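You operate a simulated robot arm through the tools that you are given. There is no shell and no other tool. Be economical: measure what you need, move in short steps, check, and stop when the job is done.

The job below is to be done with a simulated robot arm. You get a single attempt, and the scene is never put back.

Task
Swap the clamped grey pipe for the white one and clamp it.
Fine: open the clamp first; stand the grey pipe on the bench; the white one goes all the way down in the clamp block. Set down upright: what you pick out.

It is judged by the outcome, as a careful person would: the job done as asked, and still so three seconds after it is handed in. It fails if anything else is knocked over, pushed out of place, dropped, spilled or broken.

Robot
A 7-joint arm with a two-finger parallel gripper, fixed in place. Base frame: the origin is at the foot of the arm, x ahead of it, y to its left, z up; the work surface is at about z = 0. Lengths are in m, angles in rad, forces in N, time in s.
With the tool pointing down near the work surface it reaches from about 0.22 to 0.58 m from the base axis. Its first joint turns from -1.152 to 1.152 rad. Payload 2.5 kg.
The TCP is the grasp point between the finger pads, 0.023 m short of the fingertips. In the tool frame z runs along the fingers and y along their closing line. The gripper opens to 0.094 m. The fingers are 0.038 m wide and 0.01 m thick; the gripper's body (0.054 by 0.096 m) begins 0.039 m behind the TCP.
Orientation is told as [roll, pitch, yaw] about the base's x, y, z axes, in that order, counted from this pose: with the fingers straight down and closing along the base's y, the tool's x points along the base's -x, its y along +y and its z along -z.

Tools
- The arm moves only by the tool arm_command. Its argument "motion" is text: rows parted by semicolons, each of 7 numbers parted by spaces: the turn, a rotation vector about the tool's x, y, z in units of 90 degrees (1.0 is 90 degrees), then the shift along the tool's x, y, z in units of 200 mm (1.0 is 200 mm), then the opening, from 0 (shut) to 1 (fully open). In form: ax ay az tx ty tz hand; .... A call has 1 to 8 rows; each row is the pose to reach, as a shift and turn from the pose commanded when the call began, along the tool's axes at that moment. A call with a number of a shift or a turn outside -1 to 1 is refused whole. A row lasts 0.2 s, in which the tool goes at most 0.05 m and 0.15 rad; a call with a longer step from one row to the next is refused whole, and so is a gripper value outside its range. A pose out of reach is approached as far as the arm can. The call stops where the force on the tool passes 70 N (or 10 N more than at its start, if that is more) or the arm is blocked; 0.2 s more then pass. The fingers move at their own pace (about 0.108 m/s each) and stop on an object; they squeeze with about 43 N. The grip force told is the motor's: it shows also when the fingers shut on nothing. Time passes only in rows, and 0.2 s behind the last, so rows that repeat a pose let the fingers close. The reply holds the time, the measured pose of the TCP, the force on the tool along the base axes, the opening and the grip force, in the units named above and with some noise, with the torque about the TCP (base axes, N m) and any sound that the robot's microphone picked up.
- Cameras (640 x 400 px; columns grow to the right, rows downward): "scene" is fixed at [0.0989, -0.39, 0.5661]; the picture's right is [0.96, -0.29, 0.00], its down [-0.11, -0.36, -0.93] and it looks along [0.27, 0.89, -0.38] (base axes); focal length 341 px, centre (320, 200). "wrist" rides on the gripper at [0.086, 0.016, -0.074] in the tool frame; the picture's right is [-0.18, 0.98, 0.00], its down [-0.58, -0.11, -0.81] and it looks along [-0.79, -0.15, 0.59] (tool axes); focal length 243 px, centre (320, 200). There is no depth. A picture from a camera that has moved, and an enlarged one, comes with that camera's place and axes in the base frame and with its lens.
- get_image(camera): a new picture of that camera. No time passes.
- inspect(camera, box): a new picture of the part [left, top, right, bottom] of that camera's present view, enlarged. No time passes.
- close_job(): hands the job in; it is judged then, once.

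Go step by step. Nothing tells you positions but the pictures and the camera data: compare them with the known pose of the tool, close in by small moves and look again before you grip or let go. The budget is 120 turns and 64 pictures, counting those below and the enlarged ones. Unless the task says otherwise, let go and move clear before handing in, and close with one line.

The tools are called after "Emit:" as name(argument=value, ...) on one line, values as JSON. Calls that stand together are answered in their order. arm_command: Moves the arm, as the interface text tells. Its arguments: {"type":"object","properties":{"motion":{"type":"string"}},"required":["motion"]} The other tools are called the same way: get_image (camera) takes a picture; inspect (camera, box) takes an enlarged picture of a part of a camera's view; close_job () hands the job in.

At the start:

```text
time: 0.0
tcp_pos: [0.2545, 0.2675, 0.3553]
tool_rot: [0.0, 0.001, -0.001]
contact_force: [0.2, 0.3, 0.8]
wrist_torque: [-0.04, 0.01, -0.01]
finger_gap: 0.0939
grasp_force: 0.1
```

scene: 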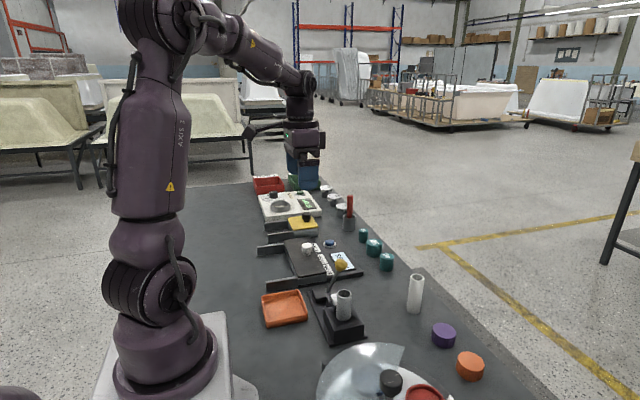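
wrist: 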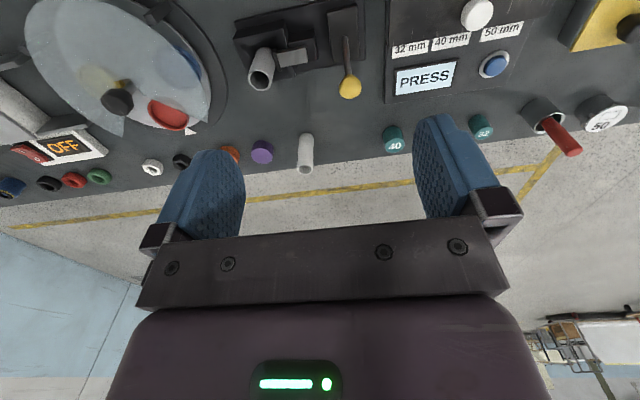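

I see a clamp block with the grey pipe and a yellow-knobbed lever, and the white pipe standing to its right. I'll enlarge both views first.

Emit:
inspect(camera="scene", box=[250, 230, 450, 355])

Emit:
inspect(camera="wrist", box=[220, 0, 400, 180])

```text
3.20 times, centred on (350, 292) of scene
camera zoom: at [0.0989, -0.39, 0.5661], right [0.96, -0.29, 0.0], down [-0.11, -0.36, -0.93], along [0.27, 0.89, -0.38], focal length 1092 px, centre (224, -96)
```

zoom: 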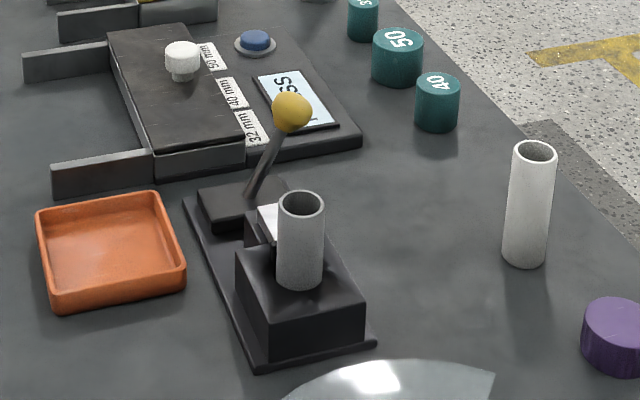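

```text
2.22 times, centred on (310, 90) of wrist
camera zoom: at [0.1674, 0.2848, 0.4309], right [0.18, 0.98, 0.0], down [0.58, -0.11, 0.81], along [0.79, -0.15, -0.59], focal length 539 px, centre (342, 444)
```

zoom: 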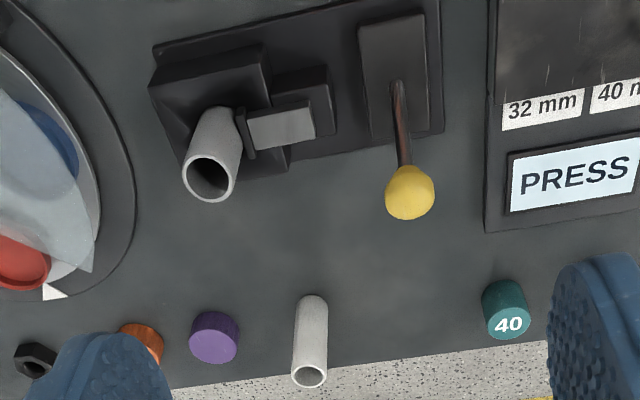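

Estimates: grey pipe at about (0.323, 0.171) with its top at z≈0.10, white pipe at (0.512, 0.189), and the lever knob at (0.362, 0.294, 0.088). I'll zoom in on the lever to work out how it swings.

Emit:
inspect(camera="scene", box=[300, 250, 380, 350])

Emit:
inspect(camera="wrist", box=[225, 0, 375, 110])

```text
4.00 times, centred on (340, 300) of scene
camera zoom: at [0.0989, -0.39, 0.5661], right [0.96, -0.29, 0.0], down [-0.11, -0.36, -0.93], along [0.27, 0.89, -0.38], focal length 1365 px, centre (240, -200)
```

zoom: 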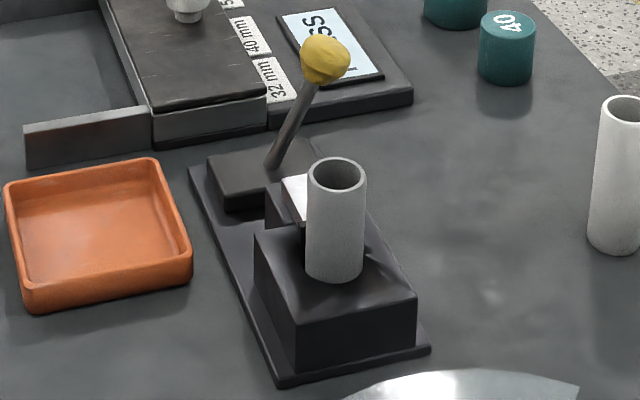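

```text
3.64 times, centred on (300, 55) of wrist
camera zoom: at [0.1674, 0.2848, 0.4309], right [0.18, 0.98, 0.0], down [0.58, -0.11, 0.81], along [0.79, -0.15, -0.59], focal length 882 px, centre (393, 727)
```

zoom: 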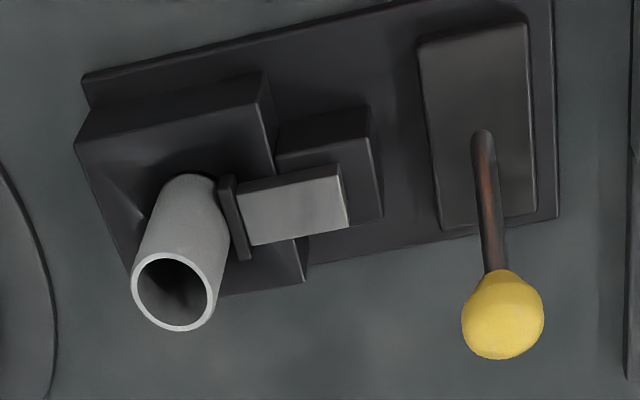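

The lever leans toward +x from a pivot near (0.322, 0.29), and its box is long in x, so it likely swings in the x-z plane. I'll hover above the knob and look again.

Emit:
arm_command(motion="0 0 0 -0.11 0.026 0.16 0.6; 0 0 0 -0.22 0.053 0.32 0.6; 0 0 0 -0.33 0.08 0.48 0.6; 0 0 0 -0.44 0.106 0.64 0.6; 0 0 0 -0.5375 0.1325 0.8 0.6; 0 0 0 -0.5375 0.1325 0.8 0.6")

Emit:
get_image(camera="wrist")

Emit:
inspect(camera="scene", box=[270, 190, 430, 350])

```text
time: 1.4
tcp_pos: [0.3615, 0.2932, 0.1969]
tool_rot: [0.0, 0.0, 0.001]
contact_force: [0.2, 0.1, 0.3]
wrist_torque: [0.01, -0.01, -0.03]
finger_gap: 0.0565
grasp_force: 0.0
```

```text
57 pictures are left
camera wrist: at [0.2745, 0.309, 0.2728], right [0.18, 0.98, 0.0], down [0.58, -0.11, 0.81], along [0.79, -0.15, -0.59], focal length 243 px, centre (320, 200)
```

wrist: 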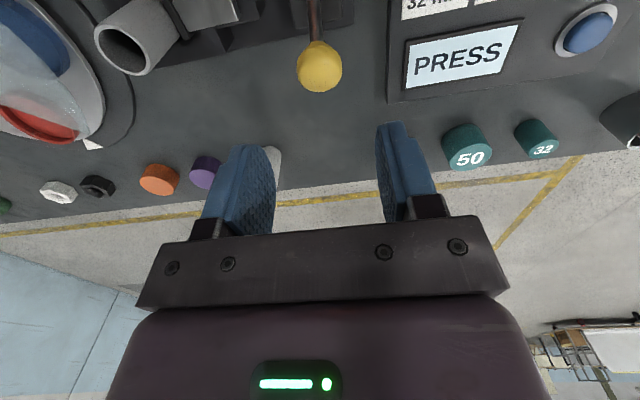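

```text
2.50 times, centred on (350, 270) of scene
camera zoom: at [0.0989, -0.39, 0.5661], right [0.96, -0.29, 0.0], down [-0.11, -0.36, -0.93], along [0.27, 0.89, -0.38], focal length 853 px, centre (245, 25)
```

zoom: 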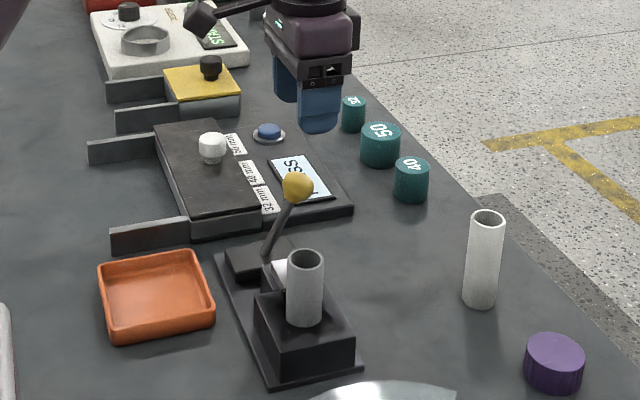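

The new view puts the knob at about (0.359, 0.292, 0.088), which agrees. I'll go down around it and grip.

Emit:
arm_command(motion="0 0 0 0.005 0 0.2 0.6; 0 0 0 0.01 0 0.4 0.6; 0 0 0 0.01 0 0.53 0.6; 0 0 0 0.01 0 0.53 0.6; 0 0 0 0.01 0 0.53 0.0; 0 0 0 0.01 0 0.53 0.0")

Emit:
inspect(camera="scene", box=[270, 190, 430, 350])

```text
time: 2.8
tcp_pos: [0.3599, 0.2929, 0.0898]
tool_rot: [-0.008, 0.001, -0.003]
contact_force: [-6.1, -27.0, 6.1]
wrist_torque: [0.07, 0.1, 0.08]
finger_gap: 0.0309
grasp_force: 45.1
```

```text
2.50 times, centred on (350, 270) of scene
camera zoom: at [0.0989, -0.39, 0.5661], right [0.96, -0.29, 0.0], down [-0.11, -0.36, -0.93], along [0.27, 0.89, -0.37], focal length 853 px, centre (245, 25)
```

zoom: 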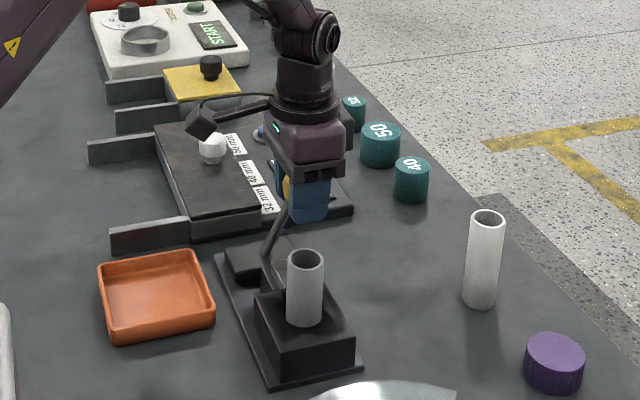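

The knob is gripped, with a small sideways load. I'll swing it toward -x along the arc in small steps, easing y by a couple of mm.

Emit:
arm_command(motion="0 0 0 0 -0.012 0 0; 0 0 0 0.03 -0.012 -0.014 0; 0 0 0 0.0565 -0.012 -0.0255 0; 0 0 0 0.09 -0.012 -0.036 0; 0 0 0 0.12 -0.012 -0.043 0")

Emit:
inspect(camera="scene", box=[270, 190, 430, 350])

```text
time: 4.0
tcp_pos: [0.337, 0.2929, 0.0975]
tool_rot: [0.0, -0.003, -0.004]
contact_force: [15.7, -12.4, -3.3]
wrist_torque: [0.08, -1.19, 0.08]
finger_gap: 0.0308
grasp_force: 44.4
```

```text
2.50 times, centred on (350, 270) of scene
camera zoom: at [0.0989, -0.39, 0.5661], right [0.96, -0.29, 0.0], down [-0.11, -0.36, -0.93], along [0.27, 0.89, -0.38], focal length 853 px, centre (245, 25)
```

zoom: 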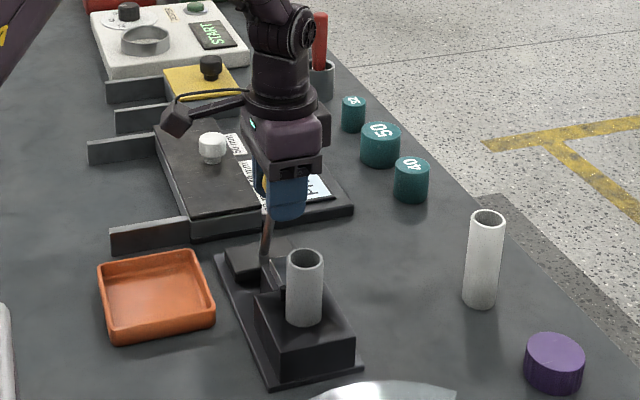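

The lever moves with modest resistance. I'll carry on along the arc.

Emit:
arm_command(motion="0 0 0 0.035 -0.008 -0.005 0; 0 0 0 0.07 -0.008 -0.006 0; 0 0 0 0.105 -0.008 -0.003 0; 0 0 0 0.137 -0.008 0 0; 0 0 0 0.17 -0.008 0.008 0; 0 0 0 0.2 -0.008 0.018 0")

Emit:
inspect(camera="scene", box=[270, 190, 430, 350])

```text
time: 5.4
tcp_pos: [0.2965, 0.2929, 0.0954]
tool_rot: [0.004, -0.003, 0.001]
contact_force: [7.5, 0.0, 20.9]
wrist_torque: [-0.03, -1.18, 0.03]
finger_gap: 0.0311
grasp_force: 44.8
```

```text
2.50 times, centred on (350, 270) of scene
camera zoom: at [0.0988, -0.39, 0.5661], right [0.96, -0.29, 0.0], down [-0.11, -0.36, -0.93], along [0.27, 0.89, -0.37], focal length 853 px, centre (245, 25)
```

zoom: 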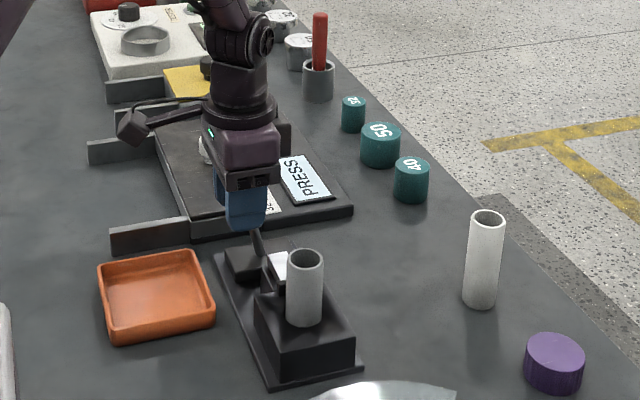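

The jaw looks like it is drawing back. I'll continue to the end of the throw.

Emit:
arm_command(motion="0 0 0 0.03 -0.0 0.004 0; 0 0 0 0.06 0 0.014 0; 0 0 0 0.09 0 0.03 0; 0 0 0 0.115 0 0.046 0")

Emit:
inspect(camera="scene", box=[270, 190, 430, 350])

```text
time: 6.4
tcp_pos: [0.2769, 0.2926, 0.0875]
tool_rot: [0.009, -0.014, -0.004]
contact_force: [19.0, 2.6, 39.1]
wrist_torque: [0.04, 0.09, 0.0]
finger_gap: 0.0312
grasp_force: 45.6
```

```text
2.50 times, centred on (350, 270) of scene
camera zoom: at [0.0988, -0.3901, 0.566], right [0.96, -0.29, 0.0], down [-0.11, -0.36, -0.93], along [0.27, 0.89, -0.37], focal length 853 px, centre (245, 25)
```

zoom: 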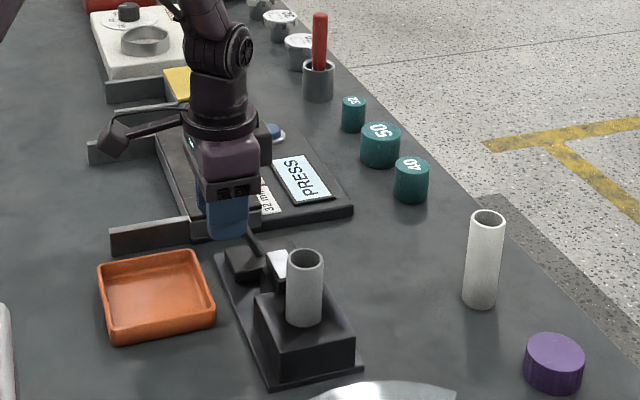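

It met resistance at about x=0.277, the mirror of the clamped position, so this should be open. I'll release, rise and check.

Emit:
arm_command(motion="0 0 0 -0.01 0 -0.02 0.3; 0 0 0 -0.01 0 -0.02 0.6; 0 0 0 -0.01 0 -0.02 0.6; 0 0 0 -0.01 0 -0.2 0.6; 0 0 0 -0.01 0 -0.4 0.6; 0 0 0 -0.01 0 -0.6 0.6;0 0 0 -0.01 0 -0.8 0.6;0 0 0 -0.01 0 -1 0.9")

Emit:
inspect(camera="scene", box=[290, 250, 390, 350])

Emit:
get_image(camera="wrist")

```text
time: 8.2
tcp_pos: [0.275, 0.2898, 0.2857]
tool_rot: [0.001, -0.001, 0.0]
contact_force: [0.8, 0.0, 0.4]
wrist_torque: [0.01, -0.05, -0.05]
finger_gap: 0.0843
grasp_force: 0.1
```

```text
4.00 times, centred on (340, 300) of scene
camera zoom: at [0.0989, -0.39, 0.5661], right [0.96, -0.29, 0.0], down [-0.11, -0.36, -0.93], along [0.27, 0.89, -0.38], focal length 1365 px, centre (240, -200)
```

zoom: 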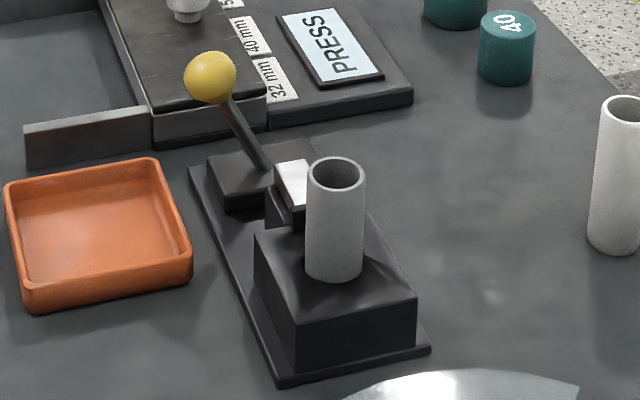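

```text
50 pictures are left
camera wrist: at [0.1881, 0.3063, 0.3614], right [0.18, 0.98, 0.0], down [0.58, -0.11, 0.81], along [0.79, -0.15, -0.59], focal length 243 px, centre (320, 200)
```

wrist: 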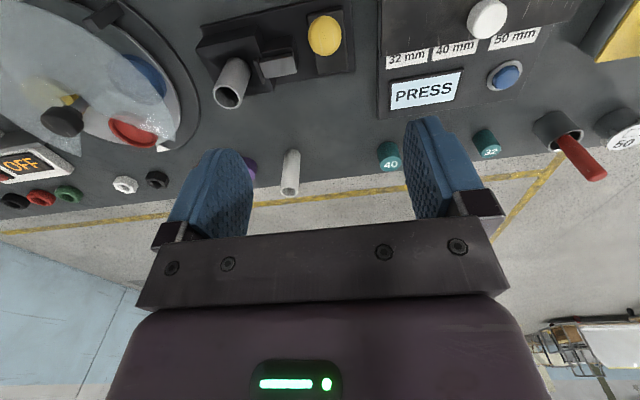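

The clamp is open and the jaw has backed off. Next I'll hover over the grey pipe to measure its position.

Emit:
arm_command(motion="0 0 0 -0.06 -0.15 0.12 0.75; 0 0 0 -0.12 -0.3 0.25 0.75; 0 0 0 -0.18 -0.45 0.4 0.75; 0 0 0 -0.24 -0.594 0.55 0.75; 0 0 0 -0.24 -0.594 0.63 0.75; 0 0 0 -0.24 -0.594 0.63 0.75")

Emit:
get_image(camera="wrist")

Emit:
inspect(camera="scene", box=[270, 230, 390, 350])

```text
time: 9.6
tcp_pos: [0.3244, 0.1733, 0.1608]
tool_rot: [0.0, 0.001, -0.001]
contact_force: [-0.1, 0.1, -0.1]
wrist_torque: [-0.03, -0.02, 0.03]
finger_gap: 0.0705
grasp_force: 0.1
```

```text
49 pictures are left
camera wrist: at [0.2369, 0.189, 0.2362], right [0.18, 0.98, 0.0], down [0.58, -0.11, 0.81], along [0.79, -0.15, -0.59], focal length 243 px, centre (320, 200)
```

wrist: 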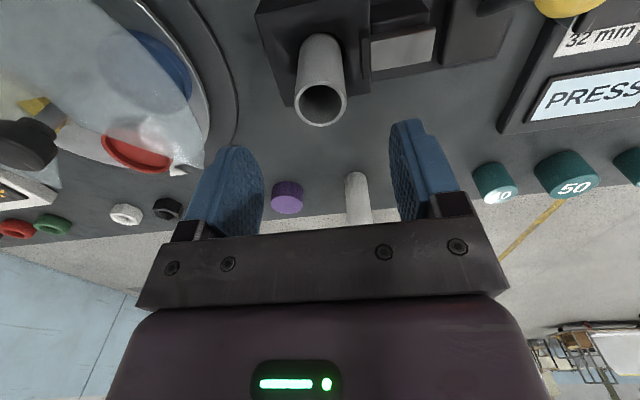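

```text
3.33 times, centred on (330, 290) of scene
camera zoom: at [0.0989, -0.39, 0.5661], right [0.96, -0.29, 0.0], down [-0.11, -0.36, -0.93], along [0.27, 0.89, -0.38], focal length 1137 px, centre (287, -100)
```

zoom: 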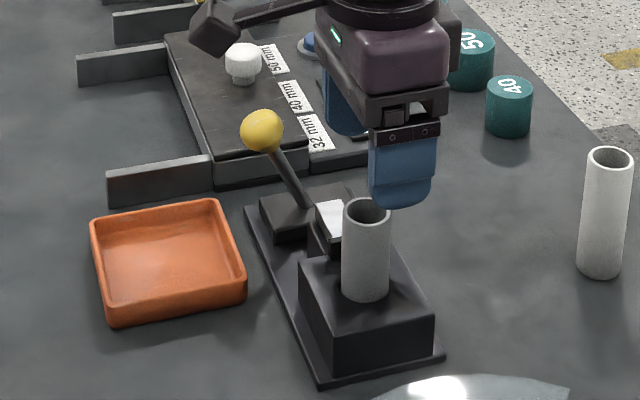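

The grey pipe's axis reads about (0.321, 0.174). I'll descend to z=0.095 to stay above the jaw and close along y, to measure its y position.

Emit:
arm_command(motion="0 0 0 0.01 0 0.15 0.75; 0 0 0 0.015 0 0.28 0.75; 0 0 0 0.015 0 0.33 0.75; 0 0 0 0.015 0 0.33 0.3;0 0 0 0.015 0 0.33 0.2; 0 0 0 0.015 0 0.33 0.2; 0 0 0 0.015 0 0.33 0.2")

Emit:
inspect(camera="scene", box=[270, 230, 390, 350])

Emit:
get_image(camera="wrist")

```text
time: 11.2
tcp_pos: [0.3219, 0.1715, 0.0918]
tool_rot: [0.001, 0.001, 0.002]
contact_force: [0.0, 8.5, -3.2]
wrist_torque: [0.39, -0.03, -0.01]
finger_gap: 0.0308
grasp_force: 43.2
```

```text
3.33 times, centred on (330, 290) of scene
camera zoom: at [0.0989, -0.39, 0.5661], right [0.96, -0.29, 0.0], down [-0.11, -0.36, -0.93], along [0.27, 0.89, -0.38], focal length 1137 px, centre (287, -100)
```

zoom: 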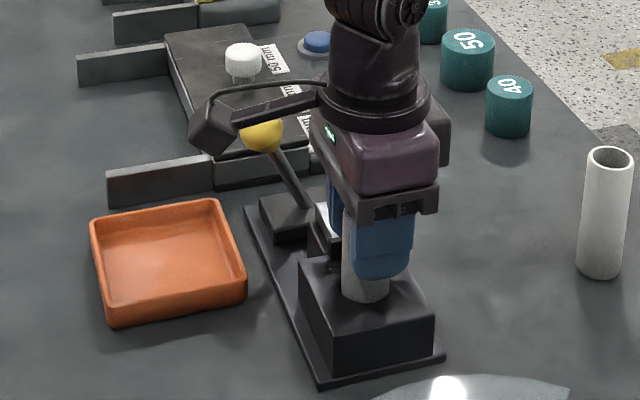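

```text
46 pictures are left
camera wrist: at [0.234, 0.1885, 0.1679], right [0.18, 0.98, 0.0], down [0.58, -0.11, 0.81], along [0.79, -0.15, -0.59], focal length 243 px, centre (320, 200)
```

wrist: 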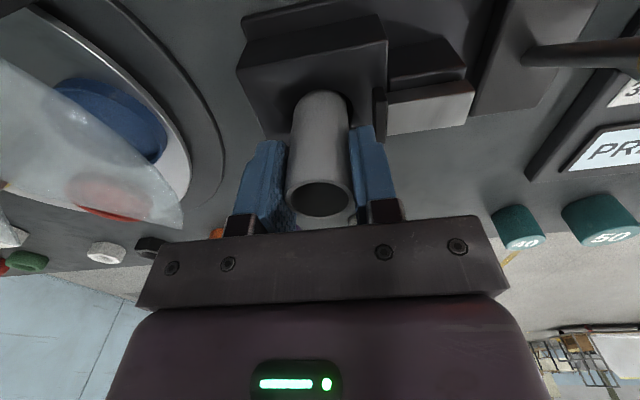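

The grey pipe is gripped at (0.322, 0.1715). I'll record exactly how it appears in the hand, so the white one can be matched to it.

Emit:
inspect(camera="wrist", box=[260, 150, 380, 225])

Emit:
inspect(camera="wrist", box=[240, 60, 400, 160])

```text
5.33 times, centred on (320, 188) of wrist
camera zoom: at [0.234, 0.1885, 0.1679], right [0.18, 0.98, 0.0], down [0.58, -0.11, 0.81], along [0.79, -0.15, -0.59], focal length 1294 px, centre (320, 267)
```

zoom: 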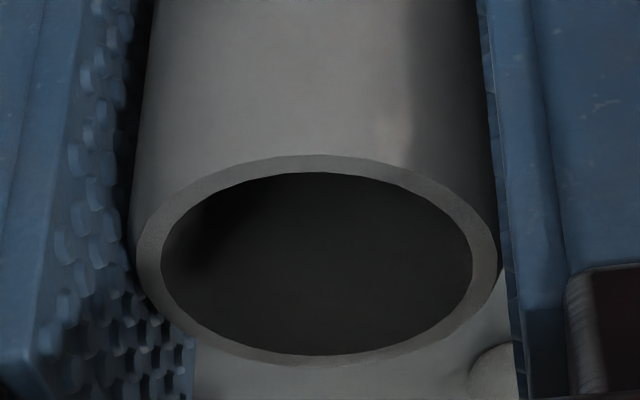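

```text
4.00 times, centred on (320, 110) of wrist
camera zoom: at [0.234, 0.1885, 0.1679], right [0.18, 0.98, 0.0], down [0.58, -0.11, 0.81], along [0.79, -0.15, -0.59], focal length 970 px, centre (320, 560)
```

zoom: 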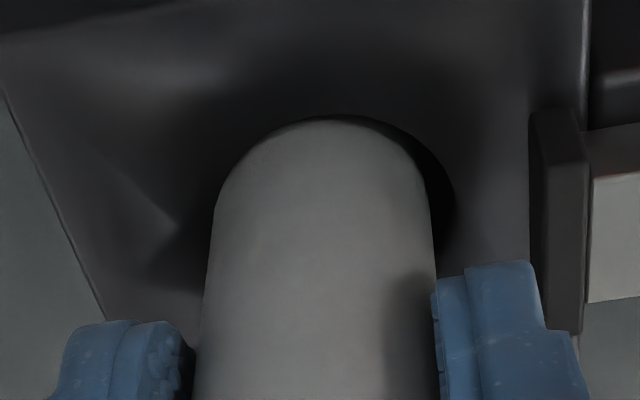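

I have the reference view, and the bore shows about 2 mm of slack toward +y. Now I'll lift the grey pipe straight up.

Emit:
arm_command(motion="0 0 0 0 0 -0.05 0.2; 0 0 0 0 0 -0.15 0.2; 0 0 0 0 0 -0.3 0.2; 0 0 0 0 0 -0.45 0.2; 0 0 0 0 0 -0.55 0.2")

Emit:
inspect(camera="scene", box=[270, 180, 430, 350])

```text
time: 12.4
tcp_pos: [0.3181, 0.1713, 0.2032]
tool_rot: [-0.002, 0.002, -0.001]
contact_force: [0.5, 0.4, 0.1]
wrist_torque: [0.03, -0.01, 0.02]
finger_gap: 0.0307
grasp_force: 42.7
```

```text
2.35 times, centred on (350, 265) of scene
camera zoom: at [0.0989, -0.39, 0.5661], right [0.96, -0.29, 0.0], down [-0.11, -0.36, -0.93], along [0.27, 0.89, -0.38], focal length 803 px, centre (249, 47)
```

zoom: 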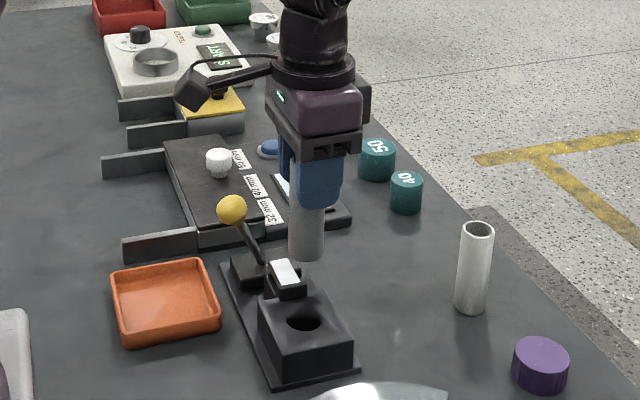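

The grey pipe is out, about 0.097 m long with its bottom about 0.087 below the TCP. I'll carry it to the clear bench spot near (0.43, 0.26).

Emit:
arm_command(motion="0 0 0 -0.12 0.1 0 0.2; 0 0 0 -0.28 0.22 0 0.2; 0 0 0 -0.42 0.34 0 0.2; 0 0 0 -0.55 0.44 0 0.2; 0 0 0 -0.55 0.44 0.2 0.2; 0 0 0 -0.55 0.44 0.4 0.2; 0 0 0 -0.55 0.44 0.5 0.2; 0 0 0 -0.55 0.44 0.5 0.2")

Emit:
inspect(camera="scene", box=[300, 200, 460, 320])

```text
time: 14.2
tcp_pos: [0.4312, 0.2598, 0.102]
tool_rot: [0.001, -0.001, 0.0]
contact_force: [-0.2, 0.6, -0.2]
wrist_torque: [-0.02, -0.01, -0.02]
finger_gap: 0.0307
grasp_force: 43.3
```

```text
3.33 times, centred on (380, 260) of scene
camera zoom: at [0.0989, -0.39, 0.5661], right [0.96, -0.29, 0.0], down [-0.11, -0.36, -0.93], along [0.27, 0.89, -0.38], focal length 1137 px, centre (120, 0)
```

zoom: 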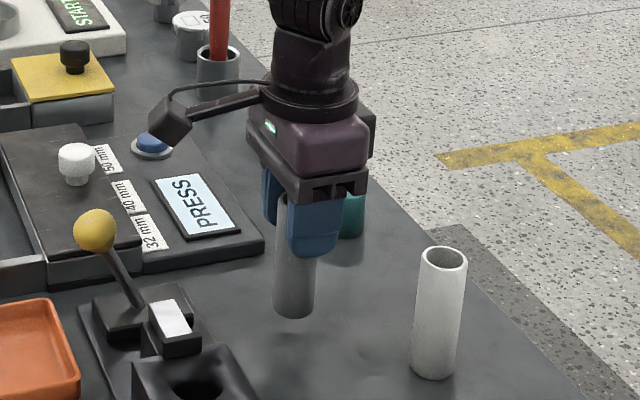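

It is hanging about 13 mm above clear bench. I'll lower it in small steps until it touches.

Emit:
arm_command(motion="0 0 0 0 0 0.025 0.2; 0 0 0 0 0 0.045 0.2; 0 0 0 0 0 0.055 0.2; 0 0 0 0 0 0.055 0.2")

Emit:
arm_command(motion="0 0 0 0 0 0.006 0.2; 0 0 0 0 0 0.012 0.2")

Emit:
inspect(camera="scene", box=[350, 230, 450, 320])

```text
time: 15.2
tcp_pos: [0.4297, 0.2606, 0.0914]
tool_rot: [0.0, 0.0, 0.0]
contact_force: [-0.3, 0.8, -0.9]
wrist_torque: [0.01, 0.0, -0.03]
finger_gap: 0.0307
grasp_force: 43.5
```

```text
time: 15.8
tcp_pos: [0.4299, 0.2606, 0.09]
tool_rot: [-0.001, 0.0, 0.0]
contact_force: [0.1, 0.0, -1.1]
wrist_torque: [0.0, -0.03, 0.0]
finger_gap: 0.0305
grasp_force: 43.0
```

```text
4.44 times, centred on (400, 275) of scene
camera zoom: at [0.0989, -0.39, 0.5661], right [0.96, -0.29, 0.0], down [-0.11, -0.36, -0.93], along [0.27, 0.89, -0.38], focal length 1516 px, centre (-36, -133)
```

zoom: 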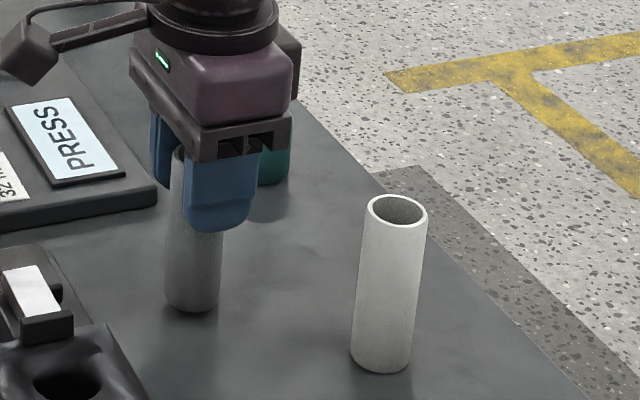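

Not touching yet, so I'll keep lowering in about 1.5 mm steps.

Emit:
arm_command(motion="0 0 0 0 0 0.007 0.2; 0 0 0 0 0 0.012 0.2; 0 0 0 0 0 0.012 0.2")

Emit:
arm_command(motion="0 0 0 0 0 0.007 0.2; 0 0 0 0 0 0.012 0.2; 0 0 0 0 0 0.012 0.2")

```text
time: 16.6
tcp_pos: [0.4293, 0.2606, 0.088]
tool_rot: [0.001, 0.0, -0.001]
contact_force: [0.3, 0.2, -1.1]
wrist_torque: [0.0, 0.0, 0.03]
finger_gap: 0.0307
grasp_force: 43.1
```

```text
time: 17.4
tcp_pos: [0.4282, 0.2596, 0.085]
tool_rot: [-0.001, 0.0, -0.001]
contact_force: [0.4, -0.3, -0.2]
wrist_torque: [0.02, -0.01, 0.01]
finger_gap: 0.0308
grasp_force: 42.7
```

Emit:
arm_command(motion="0 0 0 0 0 0.007 0.2; 0 0 0 0 0 0.012 0.2; 0 0 0 0 0 0.012 0.2")

Emit:
inspect(camera="scene", box=[360, 260, 430, 310])

```text
time: 18.2
tcp_pos: [0.4306, 0.2609, 0.0838]
tool_rot: [0.001, -0.003, 0.0]
contact_force: [-6.6, -6.2, 29.1]
wrist_torque: [-0.51, 0.61, -0.02]
finger_gap: 0.0306
grasp_force: 43.0
```

```text
8.00 times, centred on (395, 285) of scene
camera zoom: at [0.0988, -0.39, 0.5661], right [0.96, -0.29, 0.0], down [-0.11, -0.36, -0.93], along [0.27, 0.89, -0.37], focal length 2729 px, centre (-280, -480)
```

zoom: 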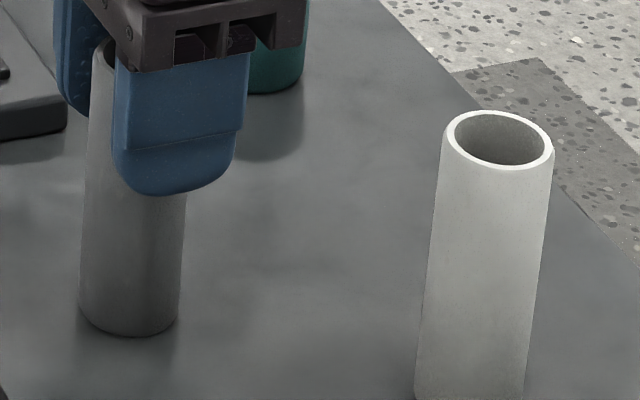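

It touched down at TCP z≈0.084 with 29 N. I'll ease off 1 mm, open, and rise straight up.

Emit:
arm_command(motion="0 0 0 0 0 -0.006 0.2; 0 0 0 0 0 -0.006 0.45; 0 0 0 0 0 -0.006 0.6; 0 0 0 0 0 -0.006 0.6; 0 0 0 0 0 -0.15 0.6; 0 0 0 0 0 -0.35 0.6; 0 0 0 0 0 -0.55 0.6; 0 0 0 0 0 -0.55 0.6")

Emit:
get_image(camera="wrist")

Emit:
get_image(camera="scene")

```text
time: 20.0
tcp_pos: [0.4285, 0.2592, 0.193]
tool_rot: [0.002, 0.002, 0.002]
contact_force: [0.3, -0.1, 0.4]
wrist_torque: [0.04, 0.02, 0.0]
finger_gap: 0.0565
grasp_force: 0.0
```

```text
39 pictures are left
camera wrist: at [0.3417, 0.2755, 0.2686], right [0.18, 0.98, 0.0], down [0.58, -0.11, 0.81], along [0.79, -0.15, -0.59], focal length 243 px, centre (320, 200)
```

wrist: 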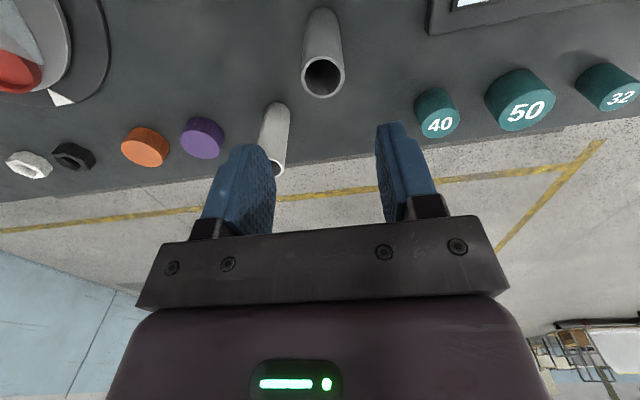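

```text
38 pictures are left
```

scene: 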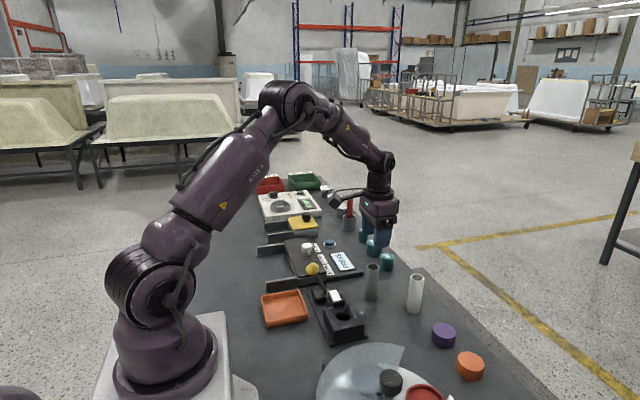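

The grey pipe stands upright. The white pipe reads about (0.508, 0.193), so I'll hover there.

Emit:
arm_command(motion="0 0 0 -0.13 -0.11 0 0.7; 0 0 0 -0.26 -0.22 0 0.7; 0 0 0 -0.4 -0.335 0.05 0.7; 0 0 0 -0.4 -0.335 0.165 0.7; 0 0 0 -0.4 -0.335 0.165 0.7")

Emit:
get_image(camera="wrist")

```text
time: 21.2
tcp_pos: [0.5106, 0.1925, 0.1596]
tool_rot: [0.001, 0.0, 0.001]
contact_force: [0.1, 0.3, 0.1]
wrist_torque: [0.05, 0.0, -0.02]
finger_gap: 0.0658
grasp_force: 0.1
```

```text
37 pictures are left
camera wrist: at [0.4238, 0.208, 0.2354], right [0.18, 0.98, 0.0], down [0.58, -0.11, 0.81], along [0.79, -0.15, -0.59], focal length 243 px, centre (320, 200)
```

wrist: 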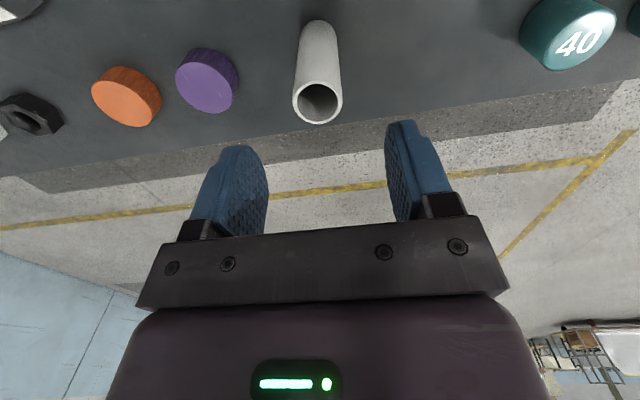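

The white pipe is at about (0.508, 0.191). I'll descend to TCP z=0.084, the same grip height as on the grey one, and close.

Emit:
arm_command(motion="0 0 0 0.012 -0.007 0.15 0.7; 0 0 0 0.012 -0.007 0.3 0.7; 0 0 0 0.012 -0.007 0.378 0.7; 0 0 0 0.012 -0.007 0.378 0.7; 0 0 0 0.012 -0.007 0.378 0.7")

Emit:
inspect(camera="wrist", box=[260, 150, 380, 225])

```text
time: 22.4
tcp_pos: [0.5087, 0.1908, 0.0849]
tool_rot: [-0.001, 0.002, -0.001]
contact_force: [0.3, -0.9, -0.4]
wrist_torque: [-0.01, 0.0, 0.0]
finger_gap: 0.0658
grasp_force: 0.1
```

```text
5.33 times, centred on (320, 188) of wrist
camera zoom: at [0.421, 0.2065, 0.1597], right [0.18, 0.98, 0.0], down [0.58, -0.11, 0.81], along [0.79, -0.15, -0.59], focal length 1294 px, centre (320, 267)
```

zoom: 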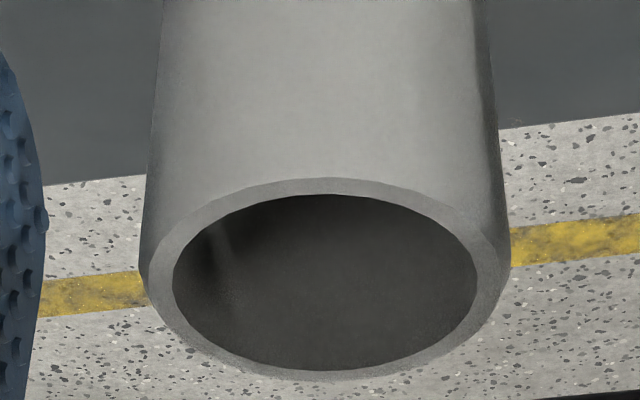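

It matches the grey grip view to within about 2 mm, and that difference looks like height. Closing now.

Emit:
arm_command(motion="0 0 0 0 0 0 0.4; 0 0 0 0 0 0 0.2; 0 0 0 0 0 0 0.2; 0 0 0 0 0 0 0.2")

Emit:
inspect(camera="wrist", box=[260, 150, 380, 225])

```text
time: 23.4
tcp_pos: [0.5082, 0.1908, 0.0829]
tool_rot: [0.001, 0.0, 0.0]
contact_force: [-0.1, -0.8, 0.3]
wrist_torque: [0.01, 0.03, 0.0]
finger_gap: 0.0308
grasp_force: 43.3
```

```text
5.33 times, centred on (320, 188) of wrist
camera zoom: at [0.421, 0.2065, 0.1599], right [0.18, 0.98, 0.0], down [0.58, -0.11, 0.81], along [0.79, -0.15, -0.59], focal length 1294 px, centre (320, 267)
```

zoom: 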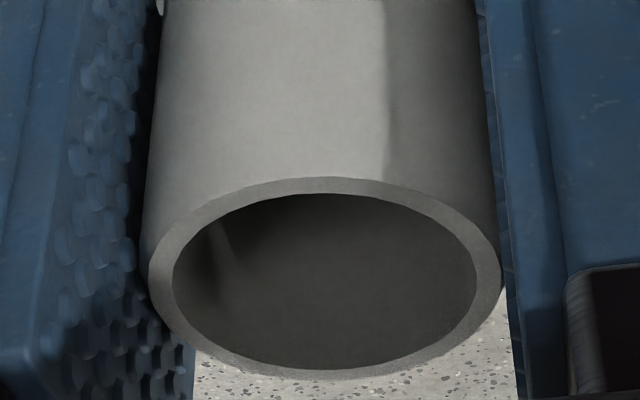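

Comparing rims, the white pipe sits about 4 mm further in +x in the hand than the grey did. I'll lift it, move back over the bore with that correction (and +1 mm in y for the bore centre), and look.

Emit:
arm_command(motion="0 0 0 0 0 -0.15 0.2; 0 0 0 0 0 -0.35 0.2; 0 0 0 0 0 -0.5 0.2; 0 0 0 0.2 -0.02 -0.5 0.2; 0 0 0 0.4 -0.04 -0.5 0.2; 0 0 0 0.6 -0.06 -0.5 0.2; 0 0 0 0.8 -0.08 -0.5 0.2; 0 0 0 0.958 -0.093 -0.5 0.2")

Emit:
get_image(camera="wrist")

Emit:
inspect(camera="scene", box=[270, 230, 430, 350])

```text
time: 25.2
tcp_pos: [0.3167, 0.1735, 0.1845]
tool_rot: [-0.001, 0.001, 0.001]
contact_force: [-0.1, 0.2, 0.0]
wrist_torque: [0.02, -0.02, -0.04]
finger_gap: 0.0307
grasp_force: 43.2
```

```text
34 pictures are left
camera wrist: at [0.2295, 0.1901, 0.2614], right [0.18, 0.98, 0.0], down [0.58, -0.11, 0.81], along [0.79, -0.15, -0.59], focal length 243 px, centre (320, 200)
```

wrist: 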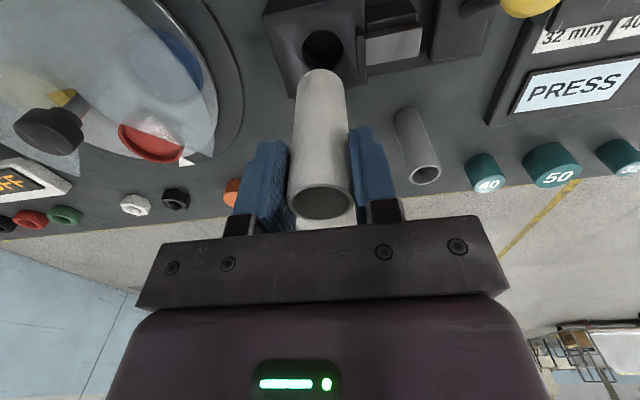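

```text
3.33 times, centred on (350, 290) of scene
camera zoom: at [0.0989, -0.39, 0.5661], right [0.96, -0.29, 0.0], down [-0.11, -0.36, -0.93], along [0.27, 0.89, -0.38], focal length 1137 px, centre (220, -100)
```

zoom: 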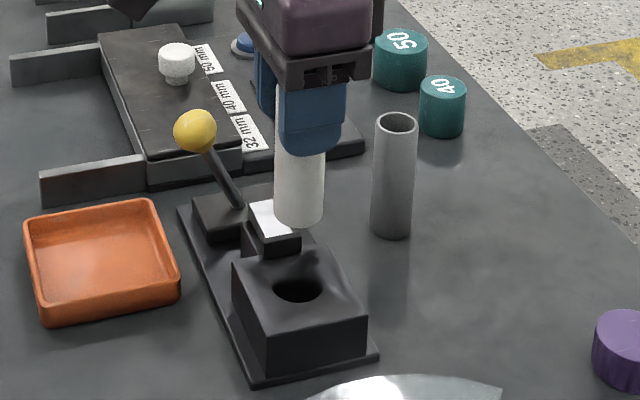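

In the scene view the alignment in x is good. I'll zoom the wrist view to refine y.

Emit:
inspect(camera="wrist", box=[260, 20, 380, 110])

```text
4.44 times, centred on (320, 65) of wrist
camera zoom: at [0.2295, 0.1901, 0.2614], right [0.18, 0.98, 0.0], down [0.58, -0.11, 0.81], along [0.79, -0.15, -0.59], focal length 1078 px, centre (320, 800)
```

zoom: 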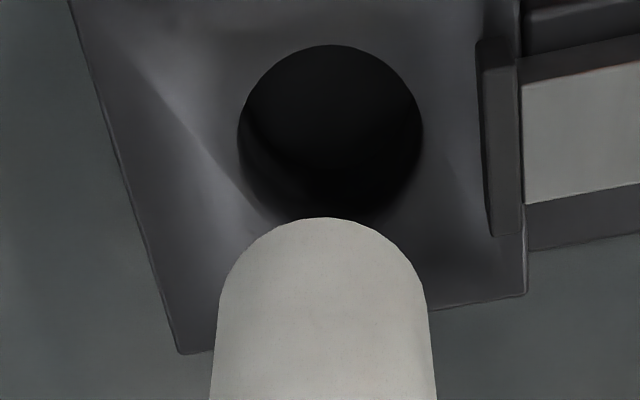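

The bore is about 34.8 mm wide and the pipe needs roughly 1.2 mm more in +y. I'll correct that and lower it to just above the block.

Emit:
arm_command(motion="0 0 0 0 0.006 0.1 0.2; 0 0 0 0 0.006 0.2 0.2; 0 0 0 0 0.006 0.26 0.2; 0 0 0 0 0.006 0.26 0.2")

Emit:
inspect(camera="wrist", box=[260, 20, 380, 110])

Emit:
inspect(camera="scene", box=[300, 270, 400, 345])

```text
time: 26.2
tcp_pos: [0.3155, 0.1743, 0.1315]
tool_rot: [0.0, 0.0, 0.001]
contact_force: [-0.8, -0.6, -0.2]
wrist_torque: [0.01, -0.01, 0.01]
finger_gap: 0.0307
grasp_force: 43.3
```

```text
4.44 times, centred on (320, 65) of wrist
camera zoom: at [0.2286, 0.1899, 0.2074], right [0.18, 0.98, 0.0], down [0.58, -0.11, 0.81], along [0.79, -0.15, -0.59], focal length 1078 px, centre (320, 800)
```

zoom: 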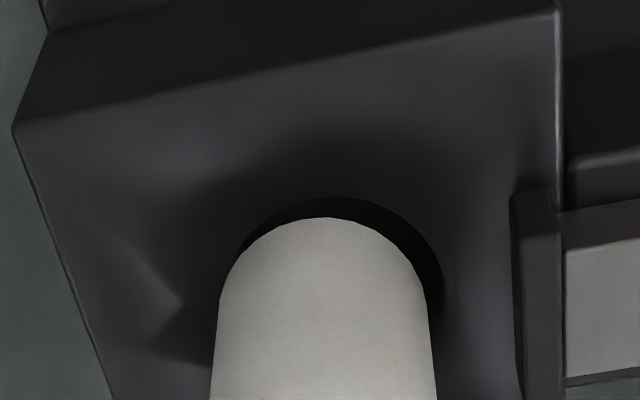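

```text
5.33 times, centred on (350, 308) of scene
camera zoom: at [0.0989, -0.39, 0.5661], right [0.96, -0.29, 0.0], down [-0.11, -0.36, -0.93], along [0.27, 0.89, -0.38], focal length 1820 px, centre (160, -373)
```

zoom: 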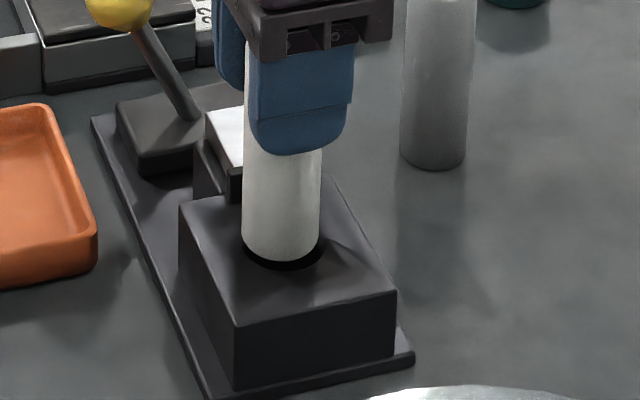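

The pipe is just above the bore mouth with a slight offset. I'll shift about 0.8 mm in +x and +y and lower gently.

Emit:
arm_command(motion="0 0 0 -0.004 0.004 0.02 0.2; 0 0 0 -0.004 0.004 0.05 0.2; 0 0 0 -0.004 0.004 0.08 0.2; 0 0 0 -0.004 0.004 0.1 0.2; 0 0 0 -0.004 0.004 0.1 0.2")

Emit:
inspect(camera="wrist", box=[260, 20, 380, 110])

Emit:
inspect(camera="scene", box=[300, 270, 400, 345])

```text
time: 27.4
tcp_pos: [0.3158, 0.1752, 0.1122]
tool_rot: [-0.001, 0.0, 0.001]
contact_force: [-0.6, 0.9, -1.1]
wrist_torque: [-0.01, 0.0, -0.02]
finger_gap: 0.0307
grasp_force: 42.9
```

```text
4.44 times, centred on (320, 65) of wrist
camera zoom: at [0.2293, 0.1917, 0.1875], right [0.18, 0.98, 0.0], down [0.58, -0.11, 0.81], along [0.79, -0.15, -0.59], focal length 1078 px, centre (320, 800)
```

zoom: 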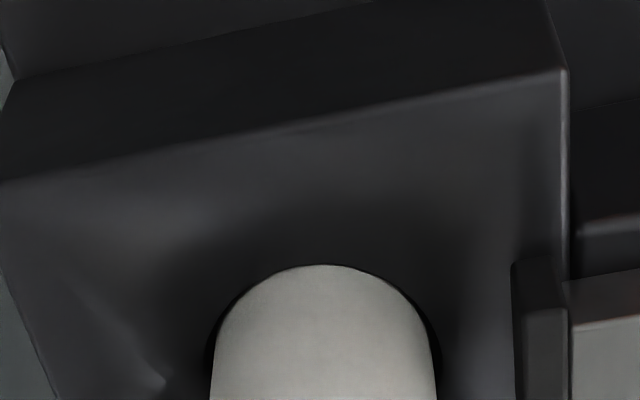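

```text
5.33 times, centred on (350, 308) of scene
camera zoom: at [0.0989, -0.39, 0.5661], right [0.96, -0.29, 0.0], down [-0.11, -0.36, -0.93], along [0.27, 0.89, -0.38], focal length 1820 px, centre (160, -373)
```

zoom: 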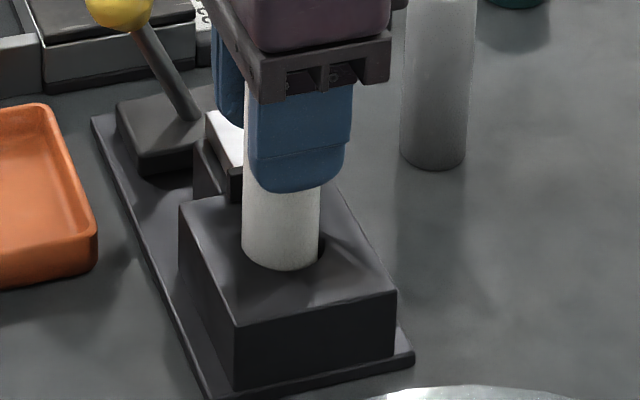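

It's inside the bore with no side force. I'll continue down to contact.

Emit:
arm_command(motion="0 0 0 0 0 0.03 0.2; 0 0 0 0 0 0.06 0.2; 0 0 0 0 0 0.085 0.2; 0 0 0 0 0 0.085 0.2")

Emit:
arm_command(motion="0 0 0 0 0 0.01 0.2; 0 0 0 0 0 0.02 0.2; 0 0 0 0 0 0.02 0.2")

```text
time: 28.4
tcp_pos: [0.3168, 0.1772, 0.0946]
tool_rot: [-0.001, 0.0, -0.001]
contact_force: [-1.1, -0.1, 0.4]
wrist_torque: [0.0, 0.0, 0.0]
finger_gap: 0.0309
grasp_force: 43.1
```

```text
time: 29.2
tcp_pos: [0.3167, 0.1758, 0.0909]
tool_rot: [0.0, -0.001, -0.001]
contact_force: [-2.5, -0.1, 4.3]
wrist_torque: [0.0, 0.15, 0.0]
finger_gap: 0.0307
grasp_force: 43.3
```

Contact is just beginning, at the predicted seat height. I'll press a little further to confirm.

Emit:
arm_command(motion="0 0 0 0 0 0.008 0.2; 0 0 0 0 0 0.014 0.2; 0 0 0 0 0 0.014 0.2")

Emit:
inspect(camera="scene", box=[300, 250, 400, 345])

```text
time: 30.0
tcp_pos: [0.3195, 0.1759, 0.0897]
tool_rot: [0.003, -0.008, 0.001]
contact_force: [-0.8, -5.7, 39.7]
wrist_torque: [-0.41, -0.25, 0.0]
finger_gap: 0.0308
grasp_force: 43.0
```

```text
4.21 times, centred on (350, 298) of scene
camera zoom: at [0.0988, -0.39, 0.5661], right [0.96, -0.29, 0.0], down [-0.11, -0.36, -0.93], along [0.27, 0.89, -0.37], focal length 1436 px, centre (194, -210)
```

zoom: 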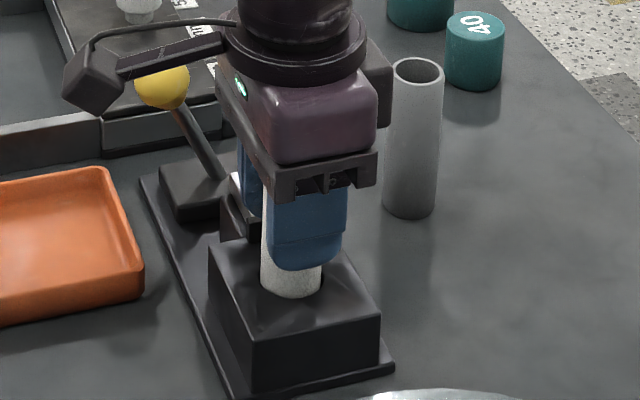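

It's seated firmly, with 40 N at z≈0.09. I'll ease off, open, and rise.

Emit:
arm_command(motion="0 0 0 0 0 -0.007 0.2; 0 0 0 0 0 -0.007 0.4; 0 0 0 0 0 -0.007 0.55; 0 0 0 0 0 -0.007 0.55; 0 0 0 0 0 -0.15 0.55; 0 0 0 0 0 -0.35 0.55; 0 0 0 0 0 -0.55 0.55; 0 0 0 0 0 -0.55 0.55")

Emit:
get_image(camera="wrist")

Emit:
inspect(camera="scene", box=[290, 250, 390, 350])

```text
time: 31.8
tcp_pos: [0.32, 0.1769, 0.1964]
tool_rot: [0.0, -0.001, 0.0]
contact_force: [0.7, 0.4, 0.0]
wrist_torque: [-0.01, 0.01, 0.02]
finger_gap: 0.0517
grasp_force: 0.0
```

```text
26 pictures are left
camera wrist: at [0.2337, 0.1935, 0.2727], right [0.18, 0.98, 0.0], down [0.58, -0.11, 0.81], along [0.79, -0.15, -0.59], focal length 243 px, centre (320, 200)
```

wrist: 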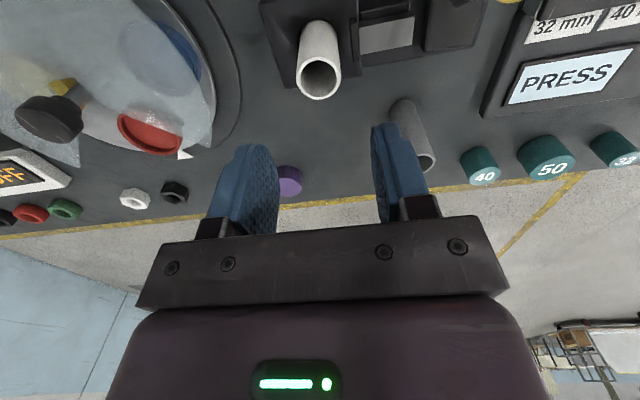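

```text
4.00 times, centred on (340, 300) of scene
camera zoom: at [0.0989, -0.39, 0.5661], right [0.96, -0.29, 0.0], down [-0.11, -0.36, -0.93], along [0.27, 0.89, -0.38], focal length 1365 px, centre (240, -200)
```

zoom: 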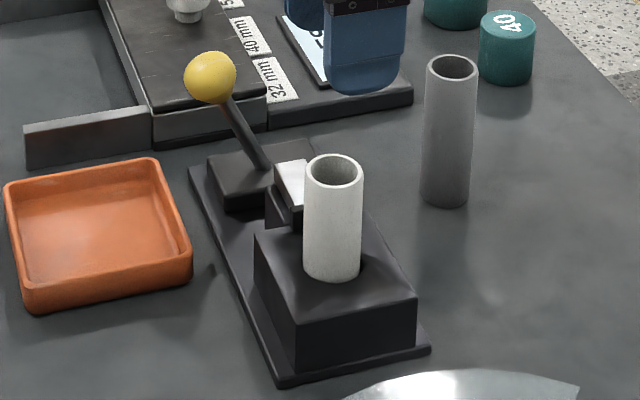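

The white pipe stands at the same height the grey did. Now back to the lever knob.

Emit:
arm_command(motion="0 0 0 0.05 0.15 0 0.6; 0 0 0 0.1 0.35 0 0.6; 0 0 0 0.15 0.5 0 0.6; 0 0 0 0.19 0.58 0.05 0.6; 0 0 0 0.19 0.58 0.13 0.6; 0 0 0 0.19 0.58 0.13 0.6")

Emit:
get_image(camera="wrist")

```text
time: 33.2
tcp_pos: [0.2796, 0.2915, 0.1712]
tool_rot: [0.0, 0.001, 0.0]
contact_force: [-0.4, 0.8, 0.0]
wrist_torque: [-0.01, 0.01, -0.03]
finger_gap: 0.0566
grasp_force: 0.0
```

```text
24 pictures are left
camera wrist: at [0.1932, 0.3078, 0.2478], right [0.18, 0.98, 0.0], down [0.58, -0.11, 0.81], along [0.79, -0.15, -0.59], focal length 243 px, centre (320, 200)
```

wrist: 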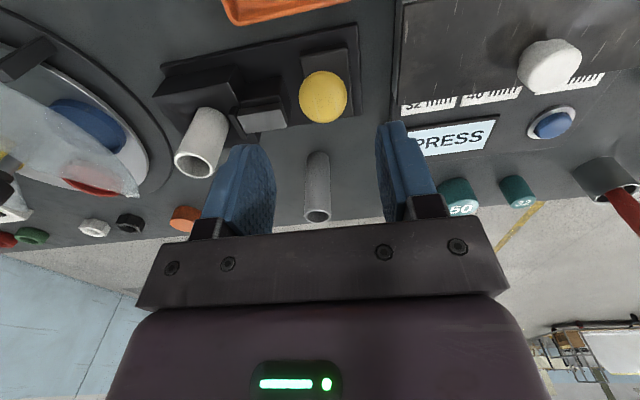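

The knob is at about (0.285, 0.292, 0.09). I'll descend and grip it.

Emit:
arm_command(motion="0 0 0 -0.02 0 0.15 0.6; 0 0 0 -0.025 0 0.3 0.6; 0 0 0 -0.025 0 0.405 0.6; 0 0 0 -0.025 0 0.405 0.6; 0 0 0 -0.025 0 0.405 0.0; 0 0 0 -0.025 0 0.405 0.0; 0 0 0 -0.025 0 0.405 0.0")

Emit:
arm_command(motion="0 0 0 -0.03 0 -0.014 0; 0 0 0 -0.0565 0 -0.0255 0; 0 0 0 -0.09 0 -0.036 0; 0 0 0 -0.12 0 -0.043 0; 0 0 0 -0.155 0 -0.048 0; 0 0 0 -0.19 0 -0.049 0")

Emit:
inspect(camera="scene", box=[270, 190, 430, 350])

```text
time: 34.8
tcp_pos: [0.2842, 0.2921, 0.0894]
tool_rot: [0.003, -0.003, 0.002]
contact_force: [7.9, 19.2, -16.0]
wrist_torque: [-0.1, -0.05, -0.02]
finger_gap: 0.031
grasp_force: 45.2
```

```text
time: 36.2
tcp_pos: [0.3204, 0.2939, 0.1022]
tool_rot: [0.003, -0.001, 0.003]
contact_force: [-15.1, 13.0, 8.3]
wrist_torque: [-0.02, 1.27, -0.04]
finger_gap: 0.0309
grasp_force: 44.6
```

```text
2.50 times, centred on (350, 270) of scene
camera zoom: at [0.0989, -0.39, 0.5661], right [0.96, -0.29, 0.0], down [-0.11, -0.36, -0.93], along [0.27, 0.89, -0.37], focal length 853 px, centre (245, 25)
```

zoom: 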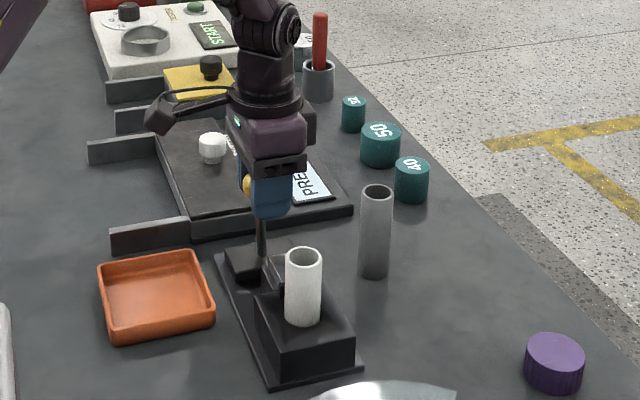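

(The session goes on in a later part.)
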